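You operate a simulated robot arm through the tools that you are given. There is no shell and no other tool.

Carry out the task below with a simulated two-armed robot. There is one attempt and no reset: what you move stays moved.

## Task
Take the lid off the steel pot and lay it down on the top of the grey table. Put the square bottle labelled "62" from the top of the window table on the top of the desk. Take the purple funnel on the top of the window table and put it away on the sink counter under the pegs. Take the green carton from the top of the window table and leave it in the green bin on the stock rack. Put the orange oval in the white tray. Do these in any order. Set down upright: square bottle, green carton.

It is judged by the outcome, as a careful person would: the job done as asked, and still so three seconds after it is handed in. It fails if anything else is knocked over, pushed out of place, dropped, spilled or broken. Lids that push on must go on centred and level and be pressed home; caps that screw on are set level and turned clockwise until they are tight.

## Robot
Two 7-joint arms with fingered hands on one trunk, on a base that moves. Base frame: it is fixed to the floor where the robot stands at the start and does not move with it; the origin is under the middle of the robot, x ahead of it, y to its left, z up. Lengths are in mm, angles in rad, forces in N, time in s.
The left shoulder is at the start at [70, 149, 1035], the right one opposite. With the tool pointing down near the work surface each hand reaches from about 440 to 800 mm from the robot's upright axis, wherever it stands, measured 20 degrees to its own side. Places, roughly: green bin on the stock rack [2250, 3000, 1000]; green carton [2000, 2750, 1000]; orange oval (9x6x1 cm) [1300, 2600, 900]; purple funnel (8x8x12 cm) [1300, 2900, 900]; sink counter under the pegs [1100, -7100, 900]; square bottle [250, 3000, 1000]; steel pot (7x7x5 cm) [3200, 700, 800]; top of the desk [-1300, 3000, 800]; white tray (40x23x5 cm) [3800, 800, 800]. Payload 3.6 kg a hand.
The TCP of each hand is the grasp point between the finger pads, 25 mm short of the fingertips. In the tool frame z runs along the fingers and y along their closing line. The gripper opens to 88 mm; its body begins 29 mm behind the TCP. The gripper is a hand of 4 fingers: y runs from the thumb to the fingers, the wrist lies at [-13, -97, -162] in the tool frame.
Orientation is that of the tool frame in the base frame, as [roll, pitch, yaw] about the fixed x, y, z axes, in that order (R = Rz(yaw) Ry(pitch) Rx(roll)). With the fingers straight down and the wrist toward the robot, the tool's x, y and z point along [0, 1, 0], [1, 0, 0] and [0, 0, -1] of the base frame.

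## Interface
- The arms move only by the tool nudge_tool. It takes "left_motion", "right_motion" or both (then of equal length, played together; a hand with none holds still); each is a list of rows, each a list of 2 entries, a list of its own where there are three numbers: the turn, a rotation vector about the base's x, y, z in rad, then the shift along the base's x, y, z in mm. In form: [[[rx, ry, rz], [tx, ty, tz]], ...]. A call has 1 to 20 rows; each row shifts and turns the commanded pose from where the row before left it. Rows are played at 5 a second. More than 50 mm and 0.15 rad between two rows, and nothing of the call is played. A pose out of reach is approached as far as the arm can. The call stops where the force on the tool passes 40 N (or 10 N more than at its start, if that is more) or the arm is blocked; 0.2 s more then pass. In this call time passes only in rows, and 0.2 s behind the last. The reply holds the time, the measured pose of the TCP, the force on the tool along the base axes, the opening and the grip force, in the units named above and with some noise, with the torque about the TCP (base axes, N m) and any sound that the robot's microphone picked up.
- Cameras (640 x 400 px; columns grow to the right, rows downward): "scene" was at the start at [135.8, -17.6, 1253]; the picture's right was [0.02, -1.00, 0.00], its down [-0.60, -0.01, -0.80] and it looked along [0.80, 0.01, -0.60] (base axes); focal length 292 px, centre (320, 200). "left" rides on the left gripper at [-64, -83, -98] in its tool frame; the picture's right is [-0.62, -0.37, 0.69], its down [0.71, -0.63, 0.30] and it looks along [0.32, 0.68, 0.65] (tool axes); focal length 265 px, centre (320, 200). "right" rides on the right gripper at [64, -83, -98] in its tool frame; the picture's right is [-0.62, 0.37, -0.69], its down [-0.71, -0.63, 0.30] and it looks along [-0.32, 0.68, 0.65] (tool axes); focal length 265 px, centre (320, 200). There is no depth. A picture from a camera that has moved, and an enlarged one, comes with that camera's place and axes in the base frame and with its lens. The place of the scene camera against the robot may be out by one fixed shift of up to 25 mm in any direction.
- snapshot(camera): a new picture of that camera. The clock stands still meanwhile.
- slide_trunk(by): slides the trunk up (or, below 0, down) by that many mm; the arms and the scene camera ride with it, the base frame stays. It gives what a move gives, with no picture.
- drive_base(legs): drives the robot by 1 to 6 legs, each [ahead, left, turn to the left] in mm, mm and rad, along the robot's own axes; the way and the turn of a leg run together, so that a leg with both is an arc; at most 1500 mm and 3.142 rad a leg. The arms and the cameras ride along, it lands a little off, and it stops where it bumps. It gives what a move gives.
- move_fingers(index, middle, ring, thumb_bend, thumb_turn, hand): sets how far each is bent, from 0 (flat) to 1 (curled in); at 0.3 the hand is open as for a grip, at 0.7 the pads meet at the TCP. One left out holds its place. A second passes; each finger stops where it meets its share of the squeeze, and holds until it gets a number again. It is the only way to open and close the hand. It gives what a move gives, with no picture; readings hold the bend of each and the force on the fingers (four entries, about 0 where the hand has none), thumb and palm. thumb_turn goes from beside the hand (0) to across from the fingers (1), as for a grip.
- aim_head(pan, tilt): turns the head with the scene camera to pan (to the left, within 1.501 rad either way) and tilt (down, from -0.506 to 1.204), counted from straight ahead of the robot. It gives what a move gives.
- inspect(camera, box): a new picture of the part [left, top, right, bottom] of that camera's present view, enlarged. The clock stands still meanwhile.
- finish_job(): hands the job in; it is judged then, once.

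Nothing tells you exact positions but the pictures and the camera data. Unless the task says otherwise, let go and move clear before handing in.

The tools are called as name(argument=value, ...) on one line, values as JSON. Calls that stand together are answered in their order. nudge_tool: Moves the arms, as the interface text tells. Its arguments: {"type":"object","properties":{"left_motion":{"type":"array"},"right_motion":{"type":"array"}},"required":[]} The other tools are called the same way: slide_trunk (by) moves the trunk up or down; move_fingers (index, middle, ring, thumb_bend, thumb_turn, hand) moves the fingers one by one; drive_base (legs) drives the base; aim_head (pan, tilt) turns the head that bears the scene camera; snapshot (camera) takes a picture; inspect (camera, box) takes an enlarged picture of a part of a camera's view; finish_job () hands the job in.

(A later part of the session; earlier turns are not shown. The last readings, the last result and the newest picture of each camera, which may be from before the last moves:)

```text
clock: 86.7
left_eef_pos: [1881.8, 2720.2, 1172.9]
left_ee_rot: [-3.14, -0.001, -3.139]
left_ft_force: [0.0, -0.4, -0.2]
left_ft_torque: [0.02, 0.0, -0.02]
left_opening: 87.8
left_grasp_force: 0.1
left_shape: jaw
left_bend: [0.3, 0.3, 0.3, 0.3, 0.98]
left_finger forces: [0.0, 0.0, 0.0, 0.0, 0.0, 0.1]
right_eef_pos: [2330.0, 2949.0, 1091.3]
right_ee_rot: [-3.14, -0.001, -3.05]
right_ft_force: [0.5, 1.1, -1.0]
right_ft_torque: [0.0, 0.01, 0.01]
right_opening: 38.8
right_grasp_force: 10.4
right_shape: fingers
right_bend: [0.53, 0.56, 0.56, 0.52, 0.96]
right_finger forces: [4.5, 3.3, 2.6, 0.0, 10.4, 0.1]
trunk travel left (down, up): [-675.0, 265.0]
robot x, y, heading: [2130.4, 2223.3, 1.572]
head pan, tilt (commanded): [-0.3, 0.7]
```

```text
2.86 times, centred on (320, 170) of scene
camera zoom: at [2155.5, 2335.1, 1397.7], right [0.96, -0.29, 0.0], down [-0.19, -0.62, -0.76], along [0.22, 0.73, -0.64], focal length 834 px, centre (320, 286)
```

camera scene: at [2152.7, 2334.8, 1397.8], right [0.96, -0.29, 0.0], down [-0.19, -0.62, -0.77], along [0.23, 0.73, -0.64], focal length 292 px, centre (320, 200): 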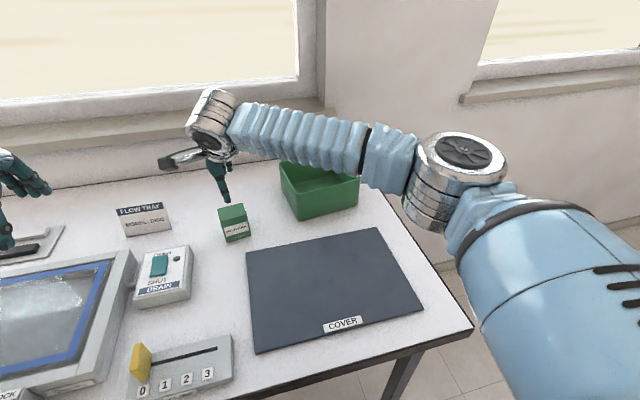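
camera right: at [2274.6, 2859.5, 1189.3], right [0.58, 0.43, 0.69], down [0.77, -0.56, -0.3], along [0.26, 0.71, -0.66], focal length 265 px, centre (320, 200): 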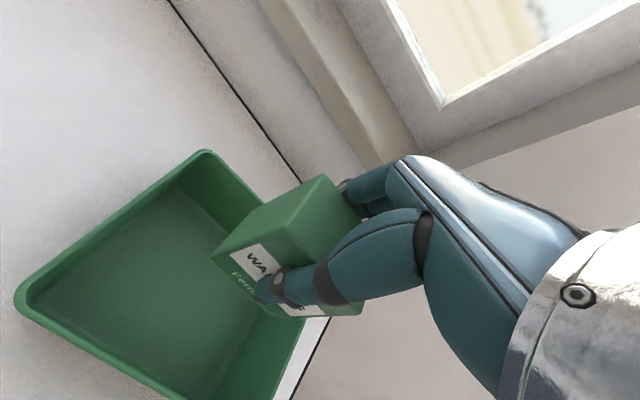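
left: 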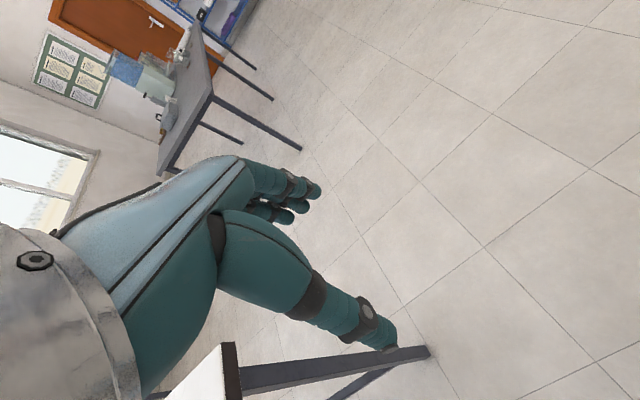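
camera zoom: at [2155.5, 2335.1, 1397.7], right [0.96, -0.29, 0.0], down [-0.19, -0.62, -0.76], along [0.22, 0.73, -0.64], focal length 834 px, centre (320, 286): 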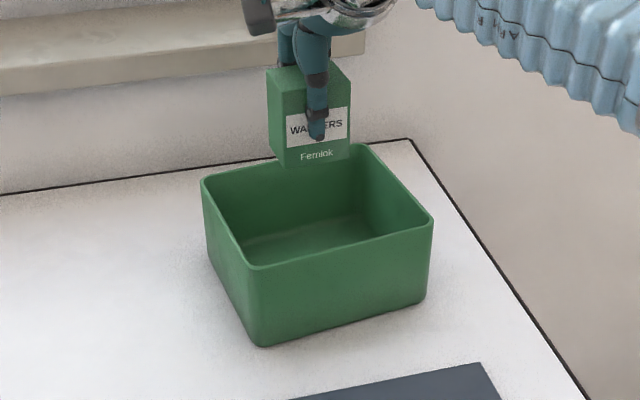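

The carton is over the bin centre, which is about (2332, 2940). I'll lower most of the way and check the thumb and finger clearance to the walls.

nudge_tool(right_motion=[[[0, 0, 0], [2, -2, -30]], [[0, 0, 0], [0, 0, -30]], [[0, 0, 0], [0, 0, -20]], [[0, 0, 0], [0, 0, -20]]])

inspect(camera="scene", box=[240, 100, 400, 240])

snapshot(camera="right")

```text
clock: 87.7
left_eef_pos: [1881.6, 2718.1, 1173.5]
left_ee_rot: [-3.141, -0.002, -3.14]
left_ft_force: [0.8, -0.7, -0.2]
left_ft_torque: [0.02, 0.01, 0.03]
left_opening: 87.5
left_grasp_force: 0.1
left_shape: jaw
left_bend: [0.3, 0.3, 0.3, 0.3, 0.98]
left_finger forces: [0.1, 0.0, 0.1, 0.1, 0.1, 0.1]
right_eef_pos: [2333.7, 2947.1, 990.1]
right_ee_rot: [3.141, 0.0, -3.052]
right_ft_force: [0.1, -0.4, 0.0]
right_ft_torque: [-0.01, 0.01, 0.02]
right_opening: 38.8
right_grasp_force: 10.5
right_shape: fingers
right_bend: [0.53, 0.56, 0.56, 0.52, 0.96]
right_finger forces: [4.5, 3.3, 2.6, 0.1, 10.2, 0.0]
trunk travel left (down, up): [-675.0, 265.0]
robot x, y, heading: [2130.6, 2221.8, 1.564]
head pan, tilt (commanded): [-0.3, 0.7]
```

```text
2.86 times, centred on (320, 170) of scene
camera zoom: at [2155.3, 2334.8, 1397.7], right [0.96, -0.29, 0.0], down [-0.19, -0.62, -0.76], along [0.22, 0.73, -0.64], focal length 834 px, centre (320, 286)
```

zoom: 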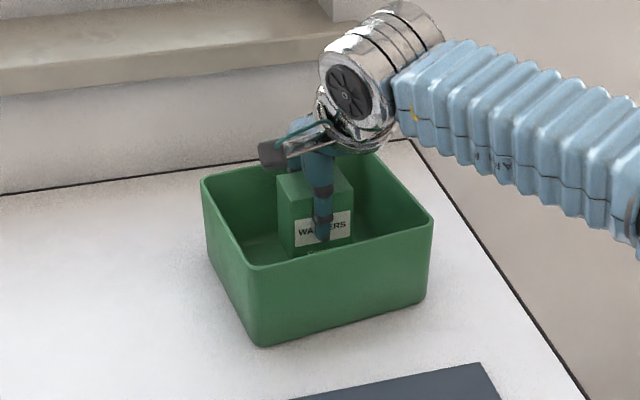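

```text
taken
camera right: at [2279.2, 2858.1, 1088.2], right [0.58, 0.42, 0.69], down [0.77, -0.56, -0.3], along [0.26, 0.71, -0.65], focal length 265 px, centre (320, 200)
```

right: 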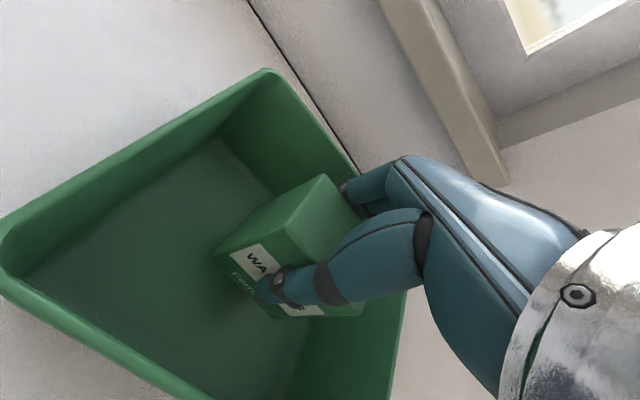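

There's clearance on all sides. I'll lower the last ~30 mm gently, watching the force.

nudge_tool(right_motion=[[[0, 0, 0], [0, 0, -12]], [[0, 0, 0], [0, 0, -10]], [[0, 0, 0], [0, 0, -5]], [[0, 0, 0], [0, 0, -2]]])

nudge_tool(right_motion=[[[0, 0, 0], [0, 0, -1]], [[0, 0, 0], [0, 0, -1]]])

```text
clock: 88.7
left_eef_pos: [1881.2, 2719.3, 1172.8]
left_ee_rot: [3.141, 0.001, -3.137]
left_ft_force: [-0.1, 0.4, 0.5]
left_ft_torque: [0.01, 0.02, 0.01]
left_opening: 87.8
left_grasp_force: 0.1
left_shape: jaw
left_bend: [0.3, 0.3, 0.3, 0.3, 0.98]
left_finger forces: [0.1, 0.1, 0.1, 0.1, 0.1, 0.0]
right_eef_pos: [2332.9, 2946.3, 962.1]
right_ee_rot: [-3.14, 0.001, -3.049]
right_ft_force: [0.2, 0.3, -1.1]
right_ft_torque: [-0.01, 0.03, 0.0]
right_opening: 38.8
right_grasp_force: 10.1
right_shape: fingers
right_bend: [0.53, 0.56, 0.56, 0.52, 0.96]
right_finger forces: [4.4, 3.3, 2.6, 0.0, 10.3, 0.0]
trunk travel left (down, up): [-675.0, 265.0]
robot x, y, heading: [2131.1, 2226.1, 1.573]
head pan, tilt (commanded): [-0.3, 0.7]
```

```text
clock: 89.3
left_eef_pos: [1882.7, 2718.7, 1173.2]
left_ee_rot: [3.141, 0.0, -3.137]
left_ft_force: [0.7, -0.7, -0.1]
left_ft_torque: [0.01, -0.01, -0.01]
left_opening: 87.7
left_grasp_force: 0.1
left_shape: jaw
left_bend: [0.3, 0.3, 0.3, 0.3, 0.98]
left_finger forces: [0.0, 0.0, 0.1, 0.0, 0.1, 0.1]
right_eef_pos: [2333.5, 2947.5, 961.9]
right_ee_rot: [-3.141, 0.0, -3.051]
right_ft_force: [-0.3, 0.0, 0.2]
right_ft_torque: [0.0, 0.01, -0.02]
right_opening: 38.9
right_grasp_force: 10.3
right_shape: fingers
right_bend: [0.53, 0.56, 0.56, 0.52, 0.96]
right_finger forces: [4.4, 3.3, 2.6, 0.0, 10.4, 0.1]
trunk travel left (down, up): [-675.0, 265.0]
robot x, y, heading: [2132.3, 2224.8, 1.569]
head pan, tilt (commanded): [-0.3, 0.7]
```

No clear contact yet, so I'll continue down a millimetre at a time.

nudge_tool(right_motion=[[[0, 0, 0], [0, 0, -1]], [[0, 0, 0], [0, 0, -1]]])

nudge_tool(right_motion=[[[0, 0, 0], [0, 0, -1]], [[0, 0, 0], [0, 0, -1]]])

```text
clock: 89.9
left_eef_pos: [1881.3, 2717.7, 1172.6]
left_ee_rot: [-3.14, 0.0, -3.138]
left_ft_force: [0.3, 0.0, 0.4]
left_ft_torque: [0.0, -0.01, 0.01]
left_opening: 87.9
left_grasp_force: 0.0
left_shape: jaw
left_bend: [0.3, 0.3, 0.3, 0.3, 0.98]
left_finger forces: [0.1, 0.1, 0.0, 0.1, 0.0, 0.0]
right_eef_pos: [2333.7, 2947.9, 960.6]
right_ee_rot: [3.139, -0.001, -3.049]
right_ft_force: [-0.1, 0.0, 4.4]
right_ft_torque: [0.07, -0.02, 0.02]
right_opening: 39.0
right_grasp_force: 11.0
right_shape: fingers
right_bend: [0.54, 0.56, 0.56, 0.52, 0.96]
right_finger forces: [4.4, 3.4, 2.8, 0.1, 11.1, 0.1]
trunk travel left (down, up): [-675.0, 265.0]
robot x, y, heading: [2131.8, 2223.4, 1.571]
head pan, tilt (commanded): [-0.3, 0.7]
```

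```text
clock: 90.5
left_eef_pos: [1882.4, 2716.9, 1173.8]
left_ee_rot: [3.141, 0.0, -3.137]
left_ft_force: [0.5, -0.3, -1.0]
left_ft_torque: [0.01, -0.01, -0.02]
left_opening: 87.9
left_grasp_force: 0.1
left_shape: jaw
left_bend: [0.3, 0.3, 0.3, 0.3, 0.98]
left_finger forces: [0.0, 0.1, 0.1, 0.0, 0.0, 0.0]
right_eef_pos: [2333.3, 2948.2, 959.8]
right_ee_rot: [3.138, 0.0, -3.048]
right_ft_force: [-0.6, -0.4, 9.8]
right_ft_torque: [0.16, -0.06, 0.03]
right_opening: 39.1
right_grasp_force: 11.3
right_shape: fingers
right_bend: [0.54, 0.56, 0.56, 0.52, 0.96]
right_finger forces: [4.4, 3.8, 2.9, 0.1, 11.9, 0.0]
trunk travel left (down, up): [-675.0, 265.0]
robot x, y, heading: [2130.7, 2219.8, 1.576]
head pan, tilt (commanded): [-0.3, 0.7]
```

The carton is resting on the bin floor (upward force rising). I'll ease up 1.5 mm and open the fingers just a little, since the bin walls are close.

nudge_tool(right_motion=[[[0, 0, 0], [0, 0, 1.5]]])

move_fingers(hand="right", index=0.47, middle=0.47, ring=0.47, thumb_bend=0.45)

snapshot(camera="right")

inspect(camera="scene", box=[240, 100, 400, 240])

```text
clock: 90.9
left_eef_pos: [1881.6, 2716.8, 1173.5]
left_ee_rot: [-3.141, 0.0, -3.138]
left_ft_force: [-0.1, -0.6, 0.8]
left_ft_torque: [0.0, -0.04, 0.02]
left_opening: 87.8
left_grasp_force: 0.1
left_shape: jaw
left_bend: [0.3, 0.3, 0.3, 0.3, 0.98]
left_finger forces: [0.1, 0.1, 0.0, 0.0, 0.1, 0.0]
right_eef_pos: [2333.0, 2947.6, 958.6]
right_ee_rot: [3.141, 0.0, -3.049]
right_ft_force: [-0.1, 0.0, 8.5]
right_ft_torque: [0.22, -0.04, 0.01]
right_opening: 38.9
right_grasp_force: 12.3
right_shape: fingers
right_bend: [0.54, 0.56, 0.56, 0.52, 0.96]
right_finger forces: [4.9, 4.2, 3.2, 0.0, 11.7, 0.0]
trunk travel left (down, up): [-675.0, 265.0]
robot x, y, heading: [2129.0, 2220.1, 1.575]
head pan, tilt (commanded): [-0.3, 0.7]
```

```text
clock: 91.9
left_eef_pos: [1881.8, 2719.1, 1172.3]
left_ee_rot: [3.142, -0.001, -3.138]
left_ft_force: [-0.5, -0.2, 0.3]
left_ft_torque: [-0.02, -0.01, 0.0]
left_opening: 87.8
left_grasp_force: 0.0
left_shape: jaw
left_bend: [0.3, 0.3, 0.3, 0.3, 0.98]
left_finger forces: [0.0, 0.0, 0.1, 0.1, 0.0, 0.0]
right_eef_pos: [2334.7, 2946.9, 958.9]
right_ee_rot: [-3.14, -0.001, -3.051]
right_ft_force: [0.3, -0.8, 1.0]
right_ft_torque: [0.0, 0.01, 0.02]
right_opening: 50.2
right_grasp_force: 0.1
right_shape: fingers
right_bend: [0.47, 0.47, 0.47, 0.45, 0.97]
right_finger forces: [0.0, 0.0, 0.0, 0.0, 0.1, 0.0]
trunk travel left (down, up): [-675.0, 265.0]
robot x, y, heading: [2133.3, 2221.5, 1.575]
head pan, tilt (commanded): [-0.3, 0.7]
```

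```text
taken
camera right: at [2279.1, 2858.5, 1056.4], right [0.58, 0.42, 0.69], down [0.77, -0.56, -0.3], along [0.26, 0.71, -0.65], focal length 265 px, centre (320, 200)
```

right: 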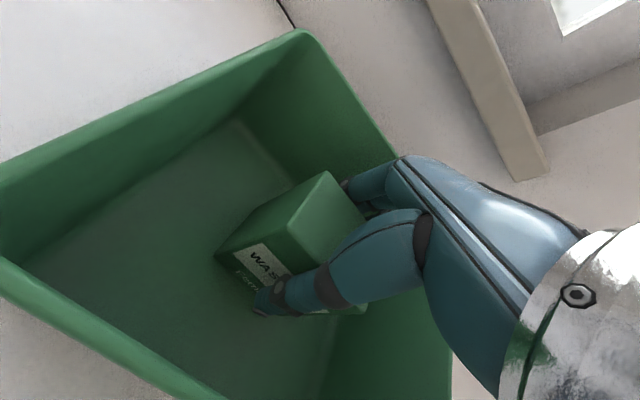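

```text
2.86 times, centred on (320, 170) of scene
camera zoom: at [2154.8, 2334.6, 1397.7], right [0.96, -0.29, 0.0], down [-0.19, -0.62, -0.76], along [0.22, 0.73, -0.64], focal length 834 px, centre (320, 286)
```

zoom: 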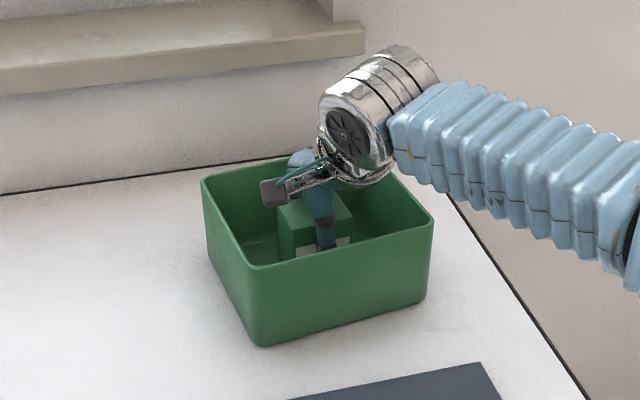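

Released: the carton stands upright on the bin floor. I'll lift the hand straight out slowly and check that nothing comes along.

nudge_tool(right_motion=[[[0, 0, 0], [0, 0, 12]], [[0, 0, 0], [0, 0, 20]], [[0, 0, 0], [0, 0, 35]], [[0, 0, 0], [0, 0, 45]], [[0, 0, 0], [0, 0, 45]], [[0, 0, 0], [0, 0, 45]]])

move_fingers(hand="right", index=0.3, middle=0.3, ring=0.3, thumb_bend=0.3)

snapshot(camera="right")

snapshot(camera="scene")

```text
clock: 93.3
left_eef_pos: [1881.4, 2718.2, 1173.0]
left_ee_rot: [-3.141, 0.0, -3.137]
left_ft_force: [0.1, -0.8, 0.9]
left_ft_torque: [0.01, 0.03, 0.01]
left_opening: 87.8
left_grasp_force: 0.0
left_shape: jaw
left_bend: [0.3, 0.3, 0.3, 0.3, 0.98]
left_finger forces: [0.0, 0.0, 0.0, 0.0, 0.0, 0.0]
right_eef_pos: [2331.9, 2947.8, 1160.3]
right_ee_rot: [-3.14, 0.003, -3.049]
right_ft_force: [-0.5, 0.1, -0.7]
right_ft_torque: [-0.01, -0.02, 0.0]
right_opening: 50.1
right_grasp_force: 0.1
right_shape: fingers
right_bend: [0.47, 0.47, 0.47, 0.45, 0.97]
right_finger forces: [0.0, 0.0, 0.1, 0.0, 0.0, 0.0]
trunk travel left (down, up): [-675.0, 265.0]
robot x, y, heading: [2135.5, 2222.8, 1.573]
head pan, tilt (commanded): [-0.3, 0.7]
```

```text
clock: 94.3
left_eef_pos: [1882.5, 2719.0, 1174.2]
left_ee_rot: [3.14, 0.0, -3.138]
left_ft_force: [0.1, -0.2, 0.4]
left_ft_torque: [0.01, 0.02, 0.04]
left_opening: 87.8
left_grasp_force: 0.0
left_shape: jaw
left_bend: [0.3, 0.3, 0.3, 0.3, 0.98]
left_finger forces: [0.0, 0.0, 0.1, 0.0, 0.0, 0.0]
right_eef_pos: [2332.0, 2949.3, 1158.4]
right_ee_rot: [-3.14, 0.001, -3.05]
right_ft_force: [0.4, -0.2, 0.0]
right_ft_torque: [-0.01, -0.03, 0.01]
right_opening: 84.3
right_grasp_force: 0.0
right_shape: fingers
right_bend: [0.3, 0.3, 0.3, 0.3, 0.97]
right_finger forces: [0.1, 0.0, 0.0, 0.0, 0.0, 0.1]
trunk travel left (down, up): [-675.0, 265.0]
robot x, y, heading: [2132.9, 2223.2, 1.577]
head pan, tilt (commanded): [-0.3, 0.7]
```

```text
taken
camera right: at [2277.5, 2858.9, 1257.2], right [0.58, 0.42, 0.69], down [0.77, -0.56, -0.3], along [0.26, 0.71, -0.65], focal length 265 px, centre (320, 200)
```

right: 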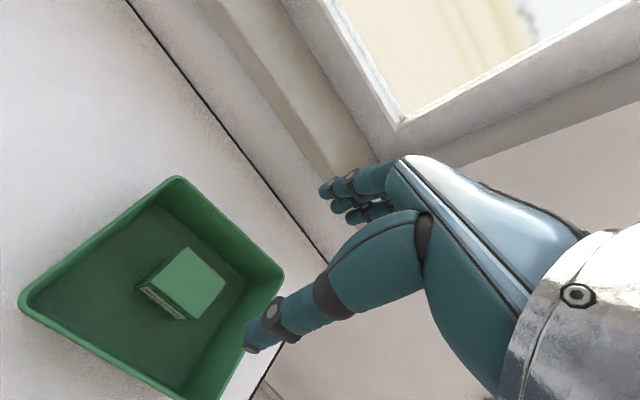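

```text
taken
camera scene: at [2154.9, 2334.5, 1397.7], right [0.96, -0.29, 0.0], down [-0.19, -0.62, -0.76], along [0.22, 0.73, -0.64], focal length 292 px, centre (320, 200)
```

scene: 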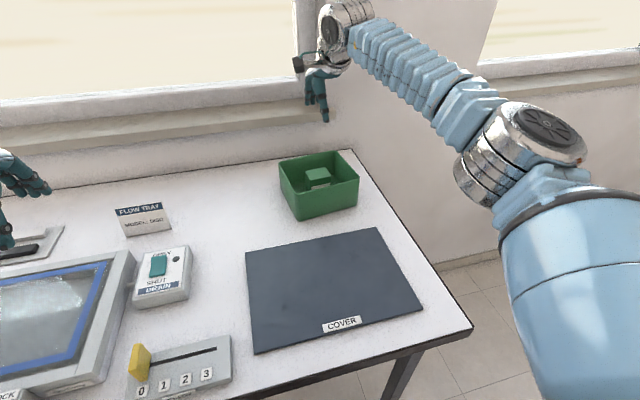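

The carton stands upright in the bin. I'll pull the right hand back to its carry pose, then back off and drive left along the table toward the square bottles.

nudge_tool(right_motion=[[[0, 0, -0.02], [-3, -40, 5]], [[0, 0, -0.02], [-3, -45, 5]], [[0, 0, -0.02], [-3, -45, 5]], [[0, 0, -0.02], [-3, -45, 0]], [[0, 0, -0.01], [-3, -39, 0]]])

drive_base(legs=[[-200, 0, 0], [0, 1500, 0], [0, 350, 0]])

aim_head(pan=0.0, tilt=0.5)

snapshot(camera="scene")

```text
clock: 95.5
left_eef_pos: [1881.5, 2717.7, 1174.8]
left_ee_rot: [3.139, 0.0, -3.138]
left_ft_force: [0.7, -0.1, -0.4]
left_ft_torque: [0.03, 0.01, 0.0]
left_opening: 87.7
left_grasp_force: 0.0
left_shape: jaw
left_bend: [0.3, 0.3, 0.3, 0.3, 0.98]
left_finger forces: [0.0, 0.1, 0.1, 0.1, 0.0, 0.0]
right_eef_pos: [2320.5, 2732.7, 1173.7]
right_ee_rot: [-3.14, 0.0, -3.142]
right_ft_force: [0.1, 0.0, -0.6]
right_ft_torque: [0.04, 0.0, 0.01]
right_opening: 84.5
right_grasp_force: 0.1
right_shape: fingers
right_bend: [0.3, 0.3, 0.3, 0.3, 0.97]
right_finger forces: [0.1, 0.0, 0.0, 0.0, 0.1, 0.0]
trunk travel left (down, up): [-675.0, 265.0]
robot x, y, heading: [2129.2, 2223.7, 1.57]
head pan, tilt (commanded): [-0.3, 0.7]
```

```text
clock: 122.2
left_eef_pos: [24.1, 2511.0, 1173.7]
left_ee_rot: [-3.141, -0.003, -3.13]
left_ft_force: [0.6, 0.1, -0.1]
left_ft_torque: [-0.04, 0.0, -0.04]
left_opening: 87.4
left_grasp_force: 0.1
left_shape: jaw
left_bend: [0.3, 0.3, 0.3, 0.3, 0.98]
left_finger forces: [0.0, 0.0, 0.1, 0.0, 0.0, 0.0]
right_eef_pos: [459.4, 2530.4, 1172.1]
right_ee_rot: [-3.139, -0.002, -3.133]
right_ft_force: [-0.5, 0.2, -0.8]
right_ft_torque: [0.0, 0.0, -0.01]
right_opening: 84.5
right_grasp_force: 0.0
right_shape: fingers
right_bend: [0.3, 0.3, 0.3, 0.3, 0.97]
right_finger forces: [0.1, 0.1, 0.1, 0.1, 0.1, 0.1]
trunk travel left (down, up): [-675.0, 265.0]
robot x, y, heading: [266.9, 2021.0, 1.581]
head pan, tilt (commanded): [-0.3, 0.7]
```

```text
clock: 123.0
left_eef_pos: [20.4, 2509.4, 1172.8]
left_ee_rot: [-3.141, 0.0, -3.131]
left_ft_force: [0.0, -0.7, -0.1]
left_ft_torque: [-0.02, 0.0, -0.02]
left_opening: 87.6
left_grasp_force: 0.1
left_shape: jaw
left_bend: [0.3, 0.3, 0.3, 0.3, 0.98]
left_finger forces: [0.0, 0.0, 0.1, 0.1, 0.0, 0.0]
right_eef_pos: [457.0, 2528.5, 1172.3]
right_ee_rot: [-3.14, 0.001, -3.132]
right_ft_force: [-0.4, 0.4, 0.3]
right_ft_torque: [-0.01, -0.04, 0.01]
right_opening: 84.4
right_grasp_force: 0.1
right_shape: fingers
right_bend: [0.3, 0.3, 0.3, 0.3, 0.97]
right_finger forces: [0.0, 0.0, 0.1, 0.0, 0.0, 0.0]
trunk travel left (down, up): [-675.0, 265.0]
robot x, y, heading: [272.5, 2015.1, 1.584]
head pan, tilt (commanded): [0.0, 0.499]
```

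```text
taken
camera scene: at [269.0, 2137.9, 1415.4], right [1.0, 0.01, 0.0], down [0.0, -0.48, -0.88], along [-0.01, 0.88, -0.48], focal length 292 px, centre (320, 200)
```

scene: 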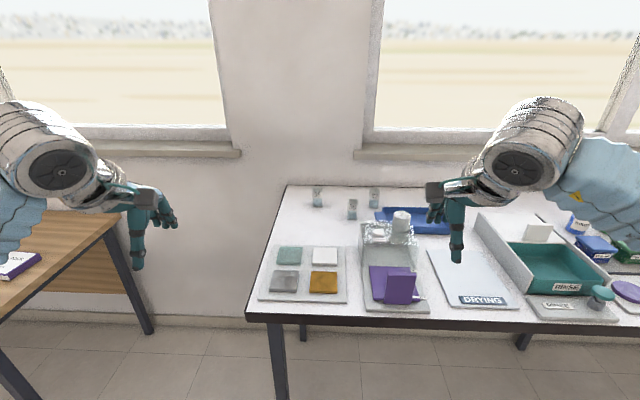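

inspect(camera="scene", box=[290, 160, 450, 260])

inspect(camera="scene", box=[300, 175, 400, 235])

aim_head(pan=0.9, tilt=0.5)

snapshot(camera="scene")

```text
4.00 times, centred on (370, 210) of scene
camera zoom: at [269.0, 2137.9, 1415.4], right [1.0, 0.01, 0.0], down [0.0, -0.48, -0.88], along [-0.01, 0.88, -0.48], focal length 1168 px, centre (120, 160)
```

zoom: 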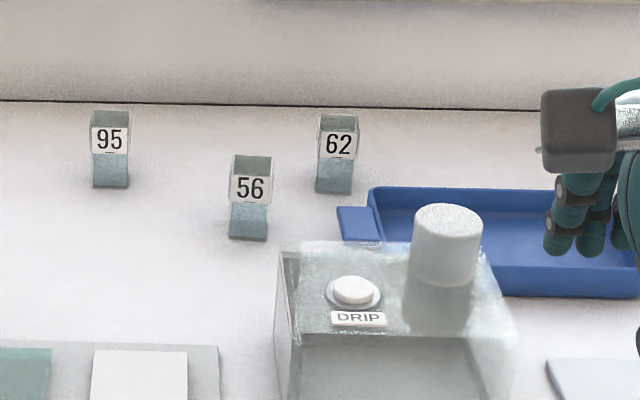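

```text
6.40 times, centred on (350, 205) of scene
camera zoom: at [269.0, 2137.9, 1415.4], right [1.0, 0.01, 0.0], down [0.0, -0.48, -0.88], along [-0.01, 0.88, -0.48], focal length 1869 px, centre (128, 168)
```

zoom: 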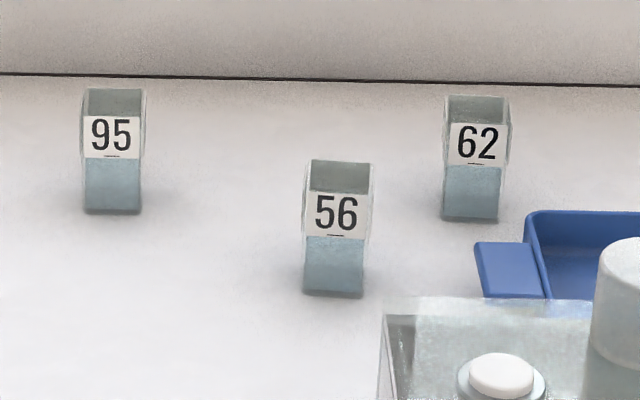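

```text
clock: 124.2
left_eef_pos: [19.7, 2510.0, 1172.9]
left_ee_rot: [3.14, 0.001, -3.131]
left_ft_force: [0.2, -0.6, 0.0]
left_ft_torque: [-0.04, -0.01, 0.0]
left_opening: 87.9
left_grasp_force: 0.0
left_shape: jaw
left_bend: [0.3, 0.3, 0.3, 0.3, 0.98]
left_finger forces: [0.0, 0.0, 0.1, 0.0, 0.0, 0.0]
right_eef_pos: [457.8, 2528.6, 1172.4]
right_ee_rot: [-3.14, -0.002, -3.133]
right_ft_force: [0.7, -0.1, -0.4]
right_ft_torque: [-0.01, 0.02, 0.01]
right_opening: 84.7
right_grasp_force: 0.1
right_shape: fingers
right_bend: [0.3, 0.3, 0.3, 0.3, 0.97]
right_finger forces: [0.1, 0.0, 0.0, 0.1, 0.0, 0.1]
trunk travel left (down, up): [-675.0, 265.0]
robot x, y, heading: [270.6, 2017.5, 1.579]
head pan, tilt (commanded): [0.901, 0.499]
```

```text
taken
camera scene: at [197.9, 2103.1, 1415.5], right [0.61, 0.79, 0.0], down [0.38, -0.29, -0.88], along [-0.69, 0.54, -0.48], focal length 292 px, centre (320, 200)
```

scene: 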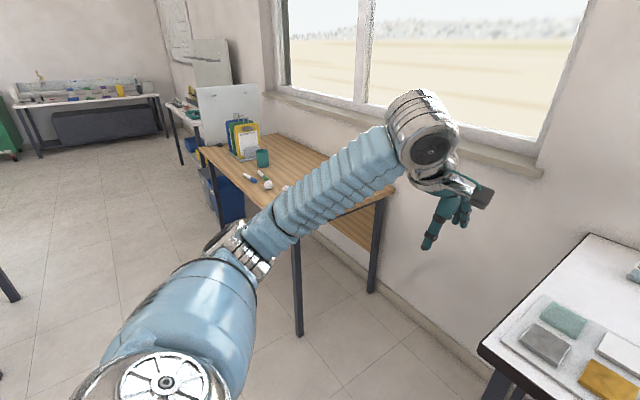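

There are three open square bottles with liquid: 95, 56 and 62, with 62 nearest the blue tray at roughly (446, 3050). I'll use the left hand, standing at x≈595, which keeps the base away from the table legs.

drive_base(legs=[[0, -325, -0.01], [200, 0, 0]])

aim_head(pan=0.25, tilt=0.7)

snapshot(camera="scene")

snapshot(camera="left")

```text
clock: 131.5
left_eef_pos: [337.3, 2707.6, 1171.3]
left_ee_rot: [-3.139, 0.0, -3.133]
left_ft_force: [0.1, 0.2, 0.4]
left_ft_torque: [-0.01, 0.02, -0.02]
left_opening: 87.9
left_grasp_force: 0.1
left_shape: jaw
left_bend: [0.3, 0.3, 0.3, 0.3, 0.98]
left_finger forces: [0.0, 0.0, 0.0, 0.0, 0.1, 0.0]
right_eef_pos: [775.2, 2727.3, 1172.6]
right_ee_rot: [-3.139, 0.002, -3.135]
right_ft_force: [0.3, 0.5, 0.6]
right_ft_torque: [0.01, -0.02, 0.0]
right_opening: 84.7
right_grasp_force: 0.1
right_shape: fingers
right_bend: [0.3, 0.3, 0.3, 0.3, 0.97]
right_finger forces: [0.1, 0.0, 0.1, 0.0, 0.0, 0.0]
trunk travel left (down, up): [-675.0, 265.0]
robot x, y, heading: [590.5, 2216.4, 1.579]
head pan, tilt (commanded): [0.901, 0.499]
```

```text
clock: 132.6
left_eef_pos: [340.4, 2706.6, 1172.4]
left_ee_rot: [3.14, 0.0, -3.132]
left_ft_force: [-0.5, -1.4, -0.2]
left_ft_torque: [0.01, 0.0, -0.04]
left_opening: 87.5
left_grasp_force: 0.2
left_shape: jaw
left_bend: [0.3, 0.3, 0.3, 0.3, 0.98]
left_finger forces: [0.0, 0.0, 0.1, 0.0, 0.0, 0.1]
right_eef_pos: [777.8, 2724.8, 1173.4]
right_ee_rot: [-3.139, 0.002, -3.134]
right_ft_force: [0.1, 0.8, -0.4]
right_ft_torque: [0.0, -0.01, 0.0]
right_opening: 84.7
right_grasp_force: 0.1
right_shape: fingers
right_bend: [0.3, 0.3, 0.3, 0.3, 0.97]
right_finger forces: [0.2, 0.1, 0.0, 0.0, 0.0, 0.0]
trunk travel left (down, up): [-675.0, 265.0]
robot x, y, heading: [589.8, 2215.7, 1.576]
head pan, tilt (commanded): [0.25, 0.7]
```

```text
taken
camera scene: at [567.0, 2328.8, 1397.8], right [0.97, 0.26, 0.0], down [0.16, -0.62, -0.77], along [-0.2, 0.74, -0.64], focal length 292 px, centre (320, 200)
```

scene: 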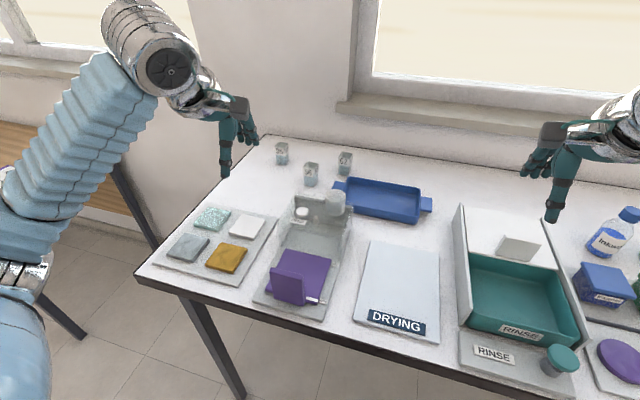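

```text
taken
camera left: at [406.2, 2624.4, 1270.6], right [0.62, -0.36, -0.69], down [-0.71, -0.64, -0.3], along [-0.33, 0.68, -0.65], focal length 265 px, centre (320, 200)
```

left: 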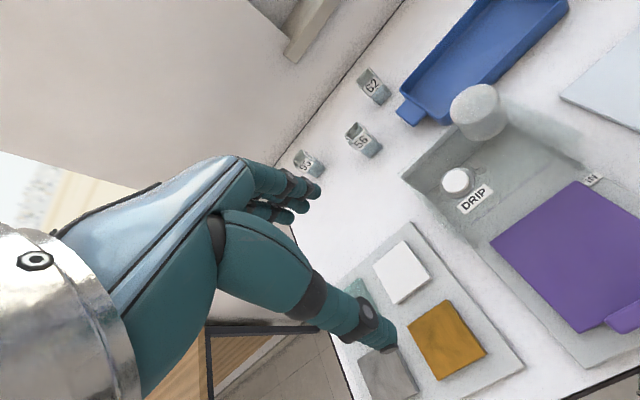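

I'll zoom the left wrist view on the bottles and the surroundings of 62.

inspect(camera="left", box=[330, 50, 490, 170])

inspect(camera="scene", box=[260, 130, 440, 240])

```text
3.33 times, centred on (410, 110) of left
camera zoom: at [406.2, 2624.4, 1270.6], right [0.62, -0.36, -0.69], down [-0.71, -0.64, -0.3], along [-0.33, 0.68, -0.65], focal length 885 px, centre (20, 500)
```

zoom: 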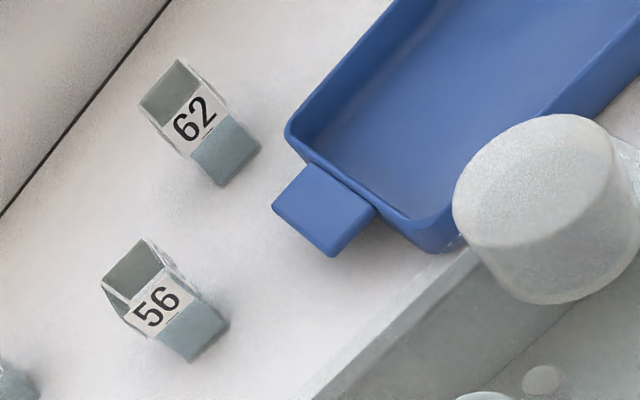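

```text
3.56 times, centred on (350, 185) of scene
camera zoom: at [567.0, 2328.8, 1397.8], right [0.97, 0.26, 0.0], down [0.16, -0.62, -0.77], along [-0.2, 0.74, -0.64], focal length 1038 px, centre (213, 253)
```

zoom: 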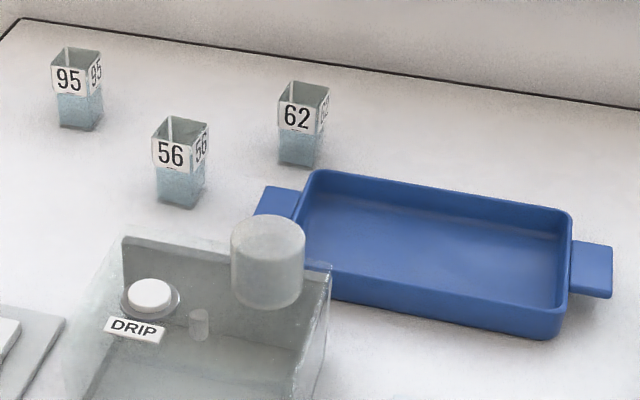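

Bottle 62's centre is near (455, 3073) with its top at about z≈963. That is too far from here, so I'll move ahead about 90 mm and check the clearance between chest and table edge.

drive_base(legs=[[90, 0, -0.005]])

aim_head(pan=0.0, tilt=1.2)

snapshot(camera="scene")

```text
clock: 134.4
left_eef_pos: [339.9, 2798.3, 1170.5]
left_ee_rot: [-3.14, 0.0, -3.136]
left_ft_force: [0.2, 0.9, -0.2]
left_ft_torque: [0.0, 0.02, -0.02]
left_opening: 87.8
left_grasp_force: 0.1
left_shape: jaw
left_bend: [0.3, 0.3, 0.3, 0.3, 0.98]
left_finger forces: [0.0, 0.0, 0.1, 0.1, 0.1, 0.0]
right_eef_pos: [779.1, 2814.3, 1173.0]
right_ee_rot: [-3.14, 0.002, -3.14]
right_ft_force: [-0.5, 0.4, 0.0]
right_ft_torque: [0.02, -0.01, 0.01]
right_opening: 84.7
right_grasp_force: 0.0
right_shape: fingers
right_bend: [0.3, 0.3, 0.3, 0.3, 0.97]
right_finger forces: [0.0, 0.0, 0.0, 0.0, 0.0, 0.0]
trunk travel left (down, up): [-675.0, 265.0]
robot x, y, heading: [587.4, 2310.1, 1.577]
head pan, tilt (commanded): [0.25, 0.7]
```

```text
clock: 135.3
left_eef_pos: [342.0, 2797.5, 1173.3]
left_ee_rot: [3.141, -0.002, -3.137]
left_ft_force: [-0.4, -0.1, 0.2]
left_ft_torque: [0.06, 0.01, 0.02]
left_opening: 87.9
left_grasp_force: 0.1
left_shape: jaw
left_bend: [0.3, 0.3, 0.3, 0.3, 0.98]
left_finger forces: [0.0, 0.0, 0.0, 0.0, 0.1, 0.1]
right_eef_pos: [780.4, 2812.5, 1173.1]
right_ee_rot: [-3.14, -0.004, -3.14]
right_ft_force: [0.4, 0.0, 0.4]
right_ft_torque: [0.02, -0.03, 0.01]
right_opening: 84.6
right_grasp_force: 0.2
right_shape: fingers
right_bend: [0.3, 0.3, 0.3, 0.3, 0.97]
right_finger forces: [0.0, 0.0, 0.0, 0.0, 0.1, 0.0]
trunk travel left (down, up): [-675.0, 265.0]
robot x, y, heading: [586.8, 2309.3, 1.577]
head pan, tilt (commanded): [0.0, 1.201]
```

```text
taken
camera scene: at [589.0, 2394.5, 1361.9], right [1.0, 0.0, 0.0], down [0.0, -0.93, -0.36], along [0.0, 0.36, -0.93], focal length 292 px, centre (320, 200)
```

scene: 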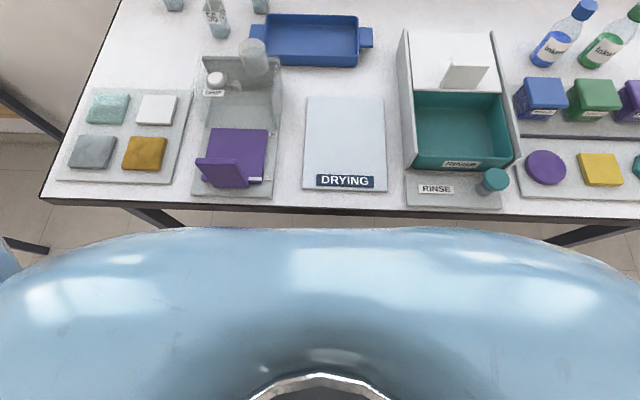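

The table edge here is at about y≈2557, leaving roughly 100 mm to the chest. I'll advance another 40 mm for comfortable reach and then swing the left hand over the bottle.

drive_base(legs=[[40, 0, -0.006]])

aim_head(pan=0.25, tilt=0.7)

nudge_tool(left_motion=[[[0, 0, 0], [23, 40, 0]], [[0, 0, 0], [23, 40, 0]], [[0, 0, 0], [23, 40, 0]], [[0, 0, 0], [22, 40, 0]], [[0, 0, 0], [22, 40, 0]], [[0, 0, 0], [0, 35, -40]], [[0, 0, 0], [0, 0, -40]]])

snapshot(camera="left")

snapshot(camera="scene")

```text
clock: 136.5
left_eef_pos: [346.0, 2837.4, 1172.7]
left_ee_rot: [-3.139, -0.003, 3.138]
left_ft_force: [-0.3, -0.4, 0.4]
left_ft_torque: [0.0, 0.02, -0.01]
left_opening: 87.7
left_grasp_force: 0.1
left_shape: jaw
left_bend: [0.3, 0.3, 0.3, 0.3, 0.98]
left_finger forces: [0.0, 0.0, 0.0, 0.0, 0.0, 0.1]
right_eef_pos: [783.4, 2851.6, 1173.2]
right_ee_rot: [-3.139, -0.002, 3.139]
right_ft_force: [0.6, 0.2, -0.6]
right_ft_torque: [0.03, 0.04, 0.01]
right_opening: 84.4
right_grasp_force: 0.0
right_shape: fingers
right_bend: [0.3, 0.3, 0.3, 0.3, 0.97]
right_finger forces: [0.0, 0.1, 0.0, 0.1, 0.0, 0.0]
trunk travel left (down, up): [-675.0, 265.0]
robot x, y, heading: [590.2, 2350.5, 1.566]
head pan, tilt (commanded): [0.0, 1.201]
```

```text
clock: 137.4
left_eef_pos: [345.5, 2838.6, 1173.5]
left_ee_rot: [-3.14, 0.0, 3.139]
left_ft_force: [-0.2, -0.7, -0.2]
left_ft_torque: [-0.01, -0.02, -0.01]
left_opening: 87.6
left_grasp_force: 0.2
left_shape: jaw
left_bend: [0.3, 0.3, 0.3, 0.3, 0.98]
left_finger forces: [0.0, 0.0, 0.0, 0.1, 0.0, 0.1]
right_eef_pos: [783.7, 2851.2, 1173.2]
right_ee_rot: [-3.139, -0.001, 3.137]
right_ft_force: [0.1, -0.3, -0.7]
right_ft_torque: [0.04, 0.02, -0.02]
right_opening: 84.6
right_grasp_force: 0.1
right_shape: fingers
right_bend: [0.3, 0.3, 0.3, 0.3, 0.97]
right_finger forces: [0.0, 0.1, 0.0, 0.0, 0.1, 0.0]
trunk travel left (down, up): [-675.0, 265.0]
robot x, y, heading: [591.6, 2353.3, 1.566]
head pan, tilt (commanded): [0.25, 0.7]
```

```text
refused: row 6 steps farther than a row can; nothing moved
```

```text
taken
camera left: at [410.9, 2754.5, 1270.6], right [0.62, -0.37, -0.69], down [-0.72, -0.63, -0.3], along [-0.32, 0.68, -0.65], focal length 265 px, centre (320, 200)
```

left: 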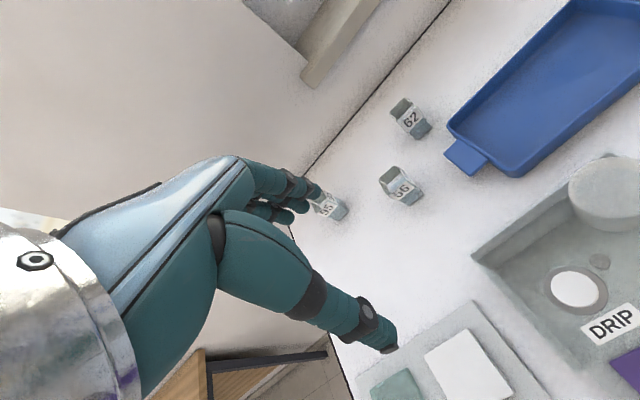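

```text
taken
camera scene: at [568.9, 2463.7, 1397.7], right [0.97, 0.24, 0.0], down [0.16, -0.63, -0.76], along [-0.19, 0.74, -0.64], focal length 292 px, centre (320, 200)
```

scene: 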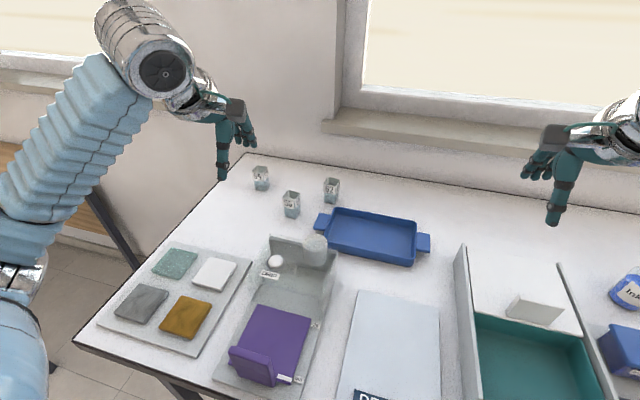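

One row was too long, so nothing moved. I'll use this new viewpoint to refine bottle 62's position before moving.

inspect(camera="left", box=[370, 80, 470, 210])

```text
3.08 times, centred on (420, 145) of left
camera zoom: at [410.9, 2754.5, 1270.6], right [0.62, -0.37, -0.69], down [-0.72, -0.63, -0.3], along [-0.32, 0.68, -0.65], focal length 817 px, centre (12, 369)
```

zoom: 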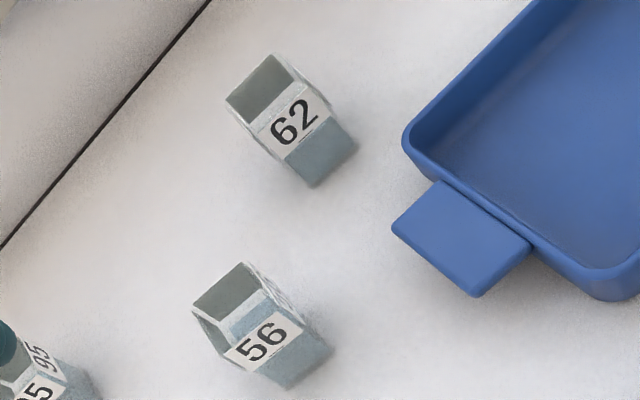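

Bottle 62's centre is confirmed at about (456, 3072). I'll move the left hand above it.

nudge_tool(left_motion=[[[0, 0, 0], [18.4, 38.9, 0]], [[0, 0, 0], [18.4, 38.9, 0]], [[0, 0, 0], [18.4, 38.9, 0]], [[0, 0, 0], [18.4, 38.9, 0]], [[0, 0, 0], [18.4, 38.9, 0]], [[0, 0, 0], [18.4, 38.9, 0]], [[0, 0, 0], [0, 0, -40]], [[0, 0, 0], [0, 0, -40]], [[0, 0, 0], [0, 0, -40]]])

snapshot(camera="left")

inspect(camera="scene", box=[240, 100, 440, 240])

```text
clock: 139.4
left_eef_pos: [456.2, 3071.0, 1054.2]
left_ee_rot: [3.141, -0.002, 3.137]
left_ft_force: [-0.8, 0.0, 0.0]
left_ft_torque: [0.0, 0.02, 0.01]
left_opening: 87.9
left_grasp_force: 0.0
left_shape: jaw
left_bend: [0.3, 0.3, 0.3, 0.3, 0.98]
left_finger forces: [0.0, 0.1, 0.1, 0.0, 0.1, 0.0]
right_eef_pos: [785.3, 2852.0, 1173.4]
right_ee_rot: [-3.14, -0.001, 3.138]
right_ft_force: [-0.1, 0.9, -0.3]
right_ft_torque: [-0.02, 0.0, -0.01]
right_opening: 84.3
right_grasp_force: 0.1
right_shape: fingers
right_bend: [0.3, 0.3, 0.3, 0.3, 0.97]
right_finger forces: [0.0, 0.0, 0.0, 0.0, 0.0, 0.0]
trunk travel left (down, up): [-675.0, 265.0]
robot x, y, heading: [590.1, 2346.8, 1.567]
head pan, tilt (commanded): [0.25, 0.7]
```

```text
taken
camera left: at [522.0, 2987.2, 1150.9], right [0.62, -0.37, -0.69], down [-0.72, -0.63, -0.3], along [-0.32, 0.68, -0.65], focal length 265 px, centre (320, 200)
```

left: 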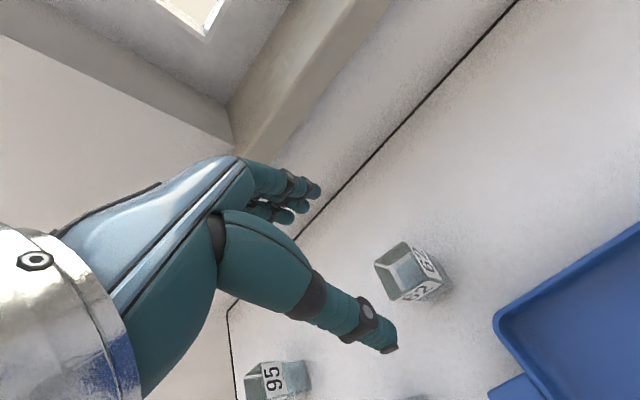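

```text
2.86 times, centred on (340, 170) of scene
camera zoom: at [570.0, 2463.9, 1397.9], right [0.97, 0.24, 0.0], down [0.16, -0.62, -0.77], along [-0.19, 0.74, -0.64], focal length 834 px, centre (263, 286)
```

zoom: 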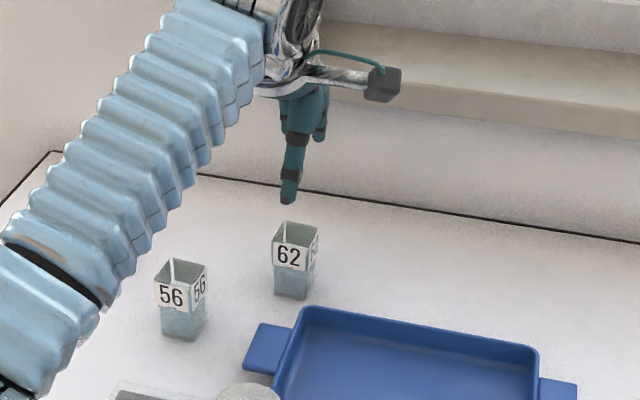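

inspect(camera="left", box=[350, 220, 470, 320])

```text
4.00 times, centred on (410, 270) of left
camera zoom: at [522.0, 2987.2, 1150.9], right [0.62, -0.37, -0.69], down [-0.72, -0.63, -0.3], along [-0.32, 0.68, -0.65], focal length 1062 px, centre (-40, -80)
```

zoom: 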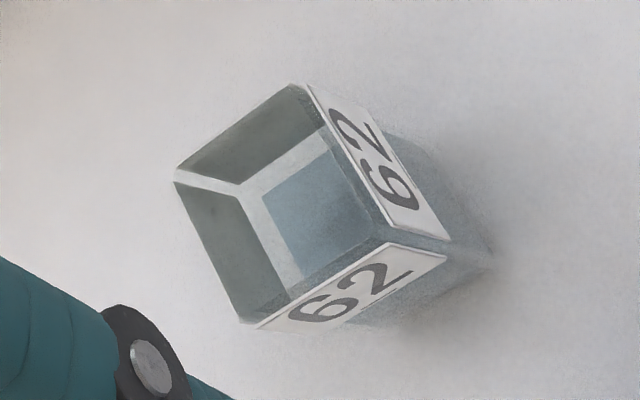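

The rim corners give a centre of (455, 3069) and a yaw of about −0.1, so the hand is well centred. I'll turn to match and lower in two steps, checking arm clearance midway.

nudge_tool(left_motion=[[[0, 0, -0.09], [-1, -2, 0]], [[0, 0, 0], [0, 0, -30]], [[0, 0, 0], [0, 0, -30]]])

snapshot(camera="scene")

snapshot(camera="left")

```text
clock: 140.2
left_eef_pos: [454.3, 3069.6, 991.7]
left_ee_rot: [-3.14, -0.001, 3.049]
left_ft_force: [-0.1, -0.3, 0.1]
left_ft_torque: [-0.01, -0.01, 0.01]
left_opening: 87.6
left_grasp_force: 0.1
left_shape: jaw
left_bend: [0.3, 0.3, 0.3, 0.3, 0.98]
left_finger forces: [0.0, 0.1, 0.0, 0.0, 0.0, 0.1]
right_eef_pos: [783.4, 2852.1, 1174.0]
right_ee_rot: [-3.138, 0.001, 3.139]
right_ft_force: [-0.6, 0.0, -0.2]
right_ft_torque: [0.01, 0.04, 0.0]
right_opening: 84.8
right_grasp_force: 0.0
right_shape: fingers
right_bend: [0.3, 0.3, 0.3, 0.3, 0.97]
right_finger forces: [0.1, 0.0, 0.0, 0.1, 0.0, 0.1]
trunk travel left (down, up): [-675.0, 265.0]
robot x, y, heading: [590.5, 2345.9, 1.567]
head pan, tilt (commanded): [0.25, 0.7]
```

```text
taken
camera scene: at [568.0, 2464.6, 1397.7], right [0.97, 0.24, 0.0], down [0.16, -0.63, -0.76], along [-0.19, 0.74, -0.64], focal length 292 px, centre (320, 200)
```

scene: 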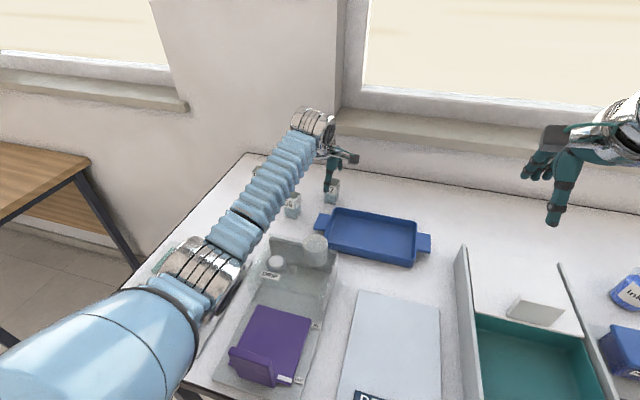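

```text
taken
camera left: at [512.0, 2980.4, 1089.7], right [0.58, -0.43, -0.69], down [-0.77, -0.56, -0.3], along [-0.26, 0.71, -0.66], focal length 265 px, centre (320, 200)
```

left: 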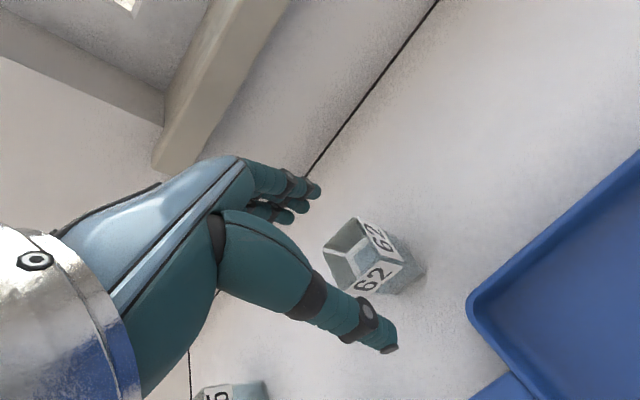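

The arm clears the things below. I'll lower the rest to TCP z≈940 and check once more before closing.

nudge_tool(left_motion=[[[0, 0, 0], [0, 0, -20]], [[0, 0, 0], [0, 0, -18]], [[0, 0, 0], [0, 0, -13]]])

snapshot(camera="left")

snapshot(camera="scene")

```text
clock: 141.0
left_eef_pos: [455.6, 3069.9, 941.4]
left_ee_rot: [-3.141, -0.001, 3.05]
left_ft_force: [0.3, -0.1, -0.2]
left_ft_torque: [0.03, -0.02, 0.01]
left_opening: 87.6
left_grasp_force: 0.1
left_shape: jaw
left_bend: [0.3, 0.3, 0.3, 0.3, 0.98]
left_finger forces: [0.0, 0.0, 0.0, 0.0, 0.1, 0.0]
right_eef_pos: [783.3, 2852.3, 1174.0]
right_ee_rot: [-3.14, -0.002, 3.139]
right_ft_force: [0.1, -0.3, 1.2]
right_ft_torque: [0.0, 0.01, 0.0]
right_opening: 84.5
right_grasp_force: 0.1
right_shape: fingers
right_bend: [0.3, 0.3, 0.3, 0.3, 0.97]
right_finger forces: [0.1, 0.0, 0.0, 0.0, 0.0, 0.0]
trunk travel left (down, up): [-675.0, 265.0]
robot x, y, heading: [590.7, 2351.6, 1.565]
head pan, tilt (commanded): [0.25, 0.7]
```

```text
taken
camera left: at [512.9, 2979.9, 1039.6], right [0.58, -0.42, -0.69], down [-0.77, -0.56, -0.3], along [-0.26, 0.71, -0.65], focal length 265 px, centre (320, 200)
```

left: 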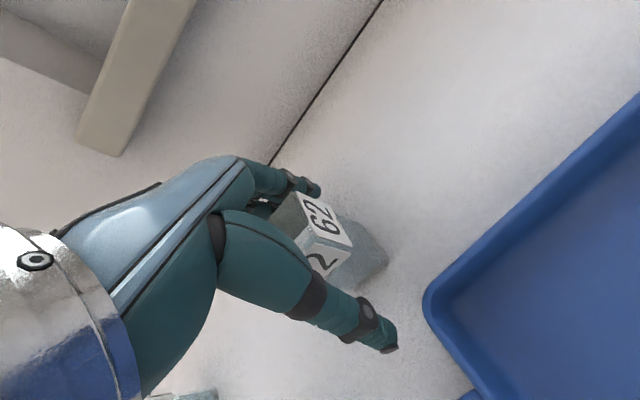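

```text
taken
camera scene: at [568.6, 2463.6, 1397.8], right [0.97, 0.24, 0.0], down [0.16, -0.62, -0.77], along [-0.19, 0.74, -0.64], focal length 292 px, centre (320, 200)
```

scene: 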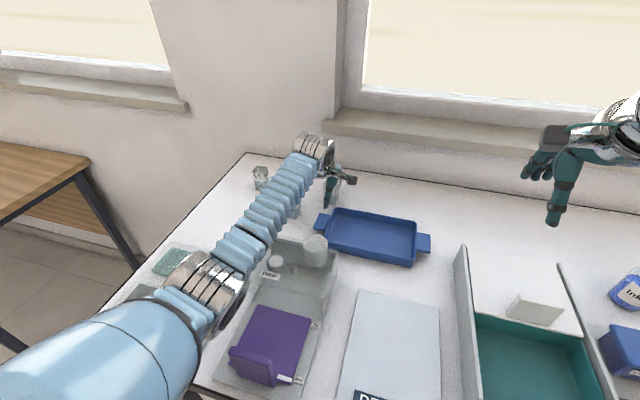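

The bottle sits between thumb and fingers. Closing gently.

move_fingers(hand="left", index=0.63, middle=0.63, ring=0.63, thumb_bend=0.63)

snapshot(camera="left")

```text
clock: 142.0
left_eef_pos: [455.2, 3069.7, 940.6]
left_ee_rot: [-3.139, -0.002, 3.05]
left_ft_force: [-0.6, 0.4, -0.4]
left_ft_torque: [0.02, 0.03, 0.02]
left_opening: 27.9
left_grasp_force: 6.1
left_shape: fingers
left_bend: [0.58, 0.59, 0.63, 0.56, 0.97]
left_finger forces: [3.0, 2.9, 0.1, 0.1, 6.0, 0.0]
right_eef_pos: [782.5, 2852.1, 1173.1]
right_ee_rot: [-3.139, 0.0, 3.138]
right_ft_force: [-0.1, -0.3, 1.7]
right_ft_torque: [0.0, 0.01, 0.01]
right_opening: 84.4
right_grasp_force: 0.1
right_shape: fingers
right_bend: [0.3, 0.3, 0.3, 0.3, 0.97]
right_finger forces: [0.0, 0.1, 0.0, 0.1, 0.1, 0.0]
trunk travel left (down, up): [-675.0, 265.0]
robot x, y, heading: [590.1, 2351.6, 1.564]
head pan, tilt (commanded): [0.25, 0.7]
```

```text
taken
camera left: at [512.7, 2980.2, 1039.3], right [0.58, -0.42, -0.69], down [-0.77, -0.56, -0.3], along [-0.26, 0.71, -0.65], focal length 265 px, centre (320, 200)
```

left: 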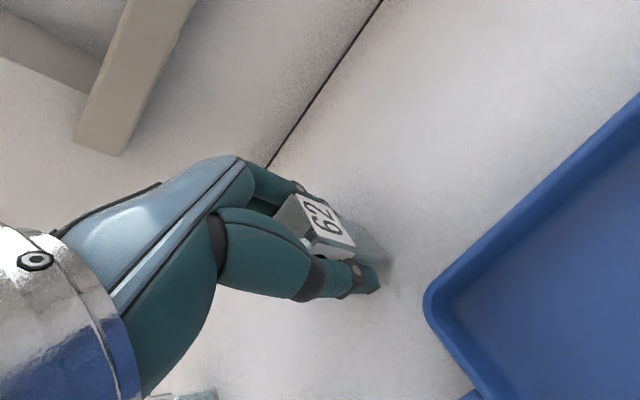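

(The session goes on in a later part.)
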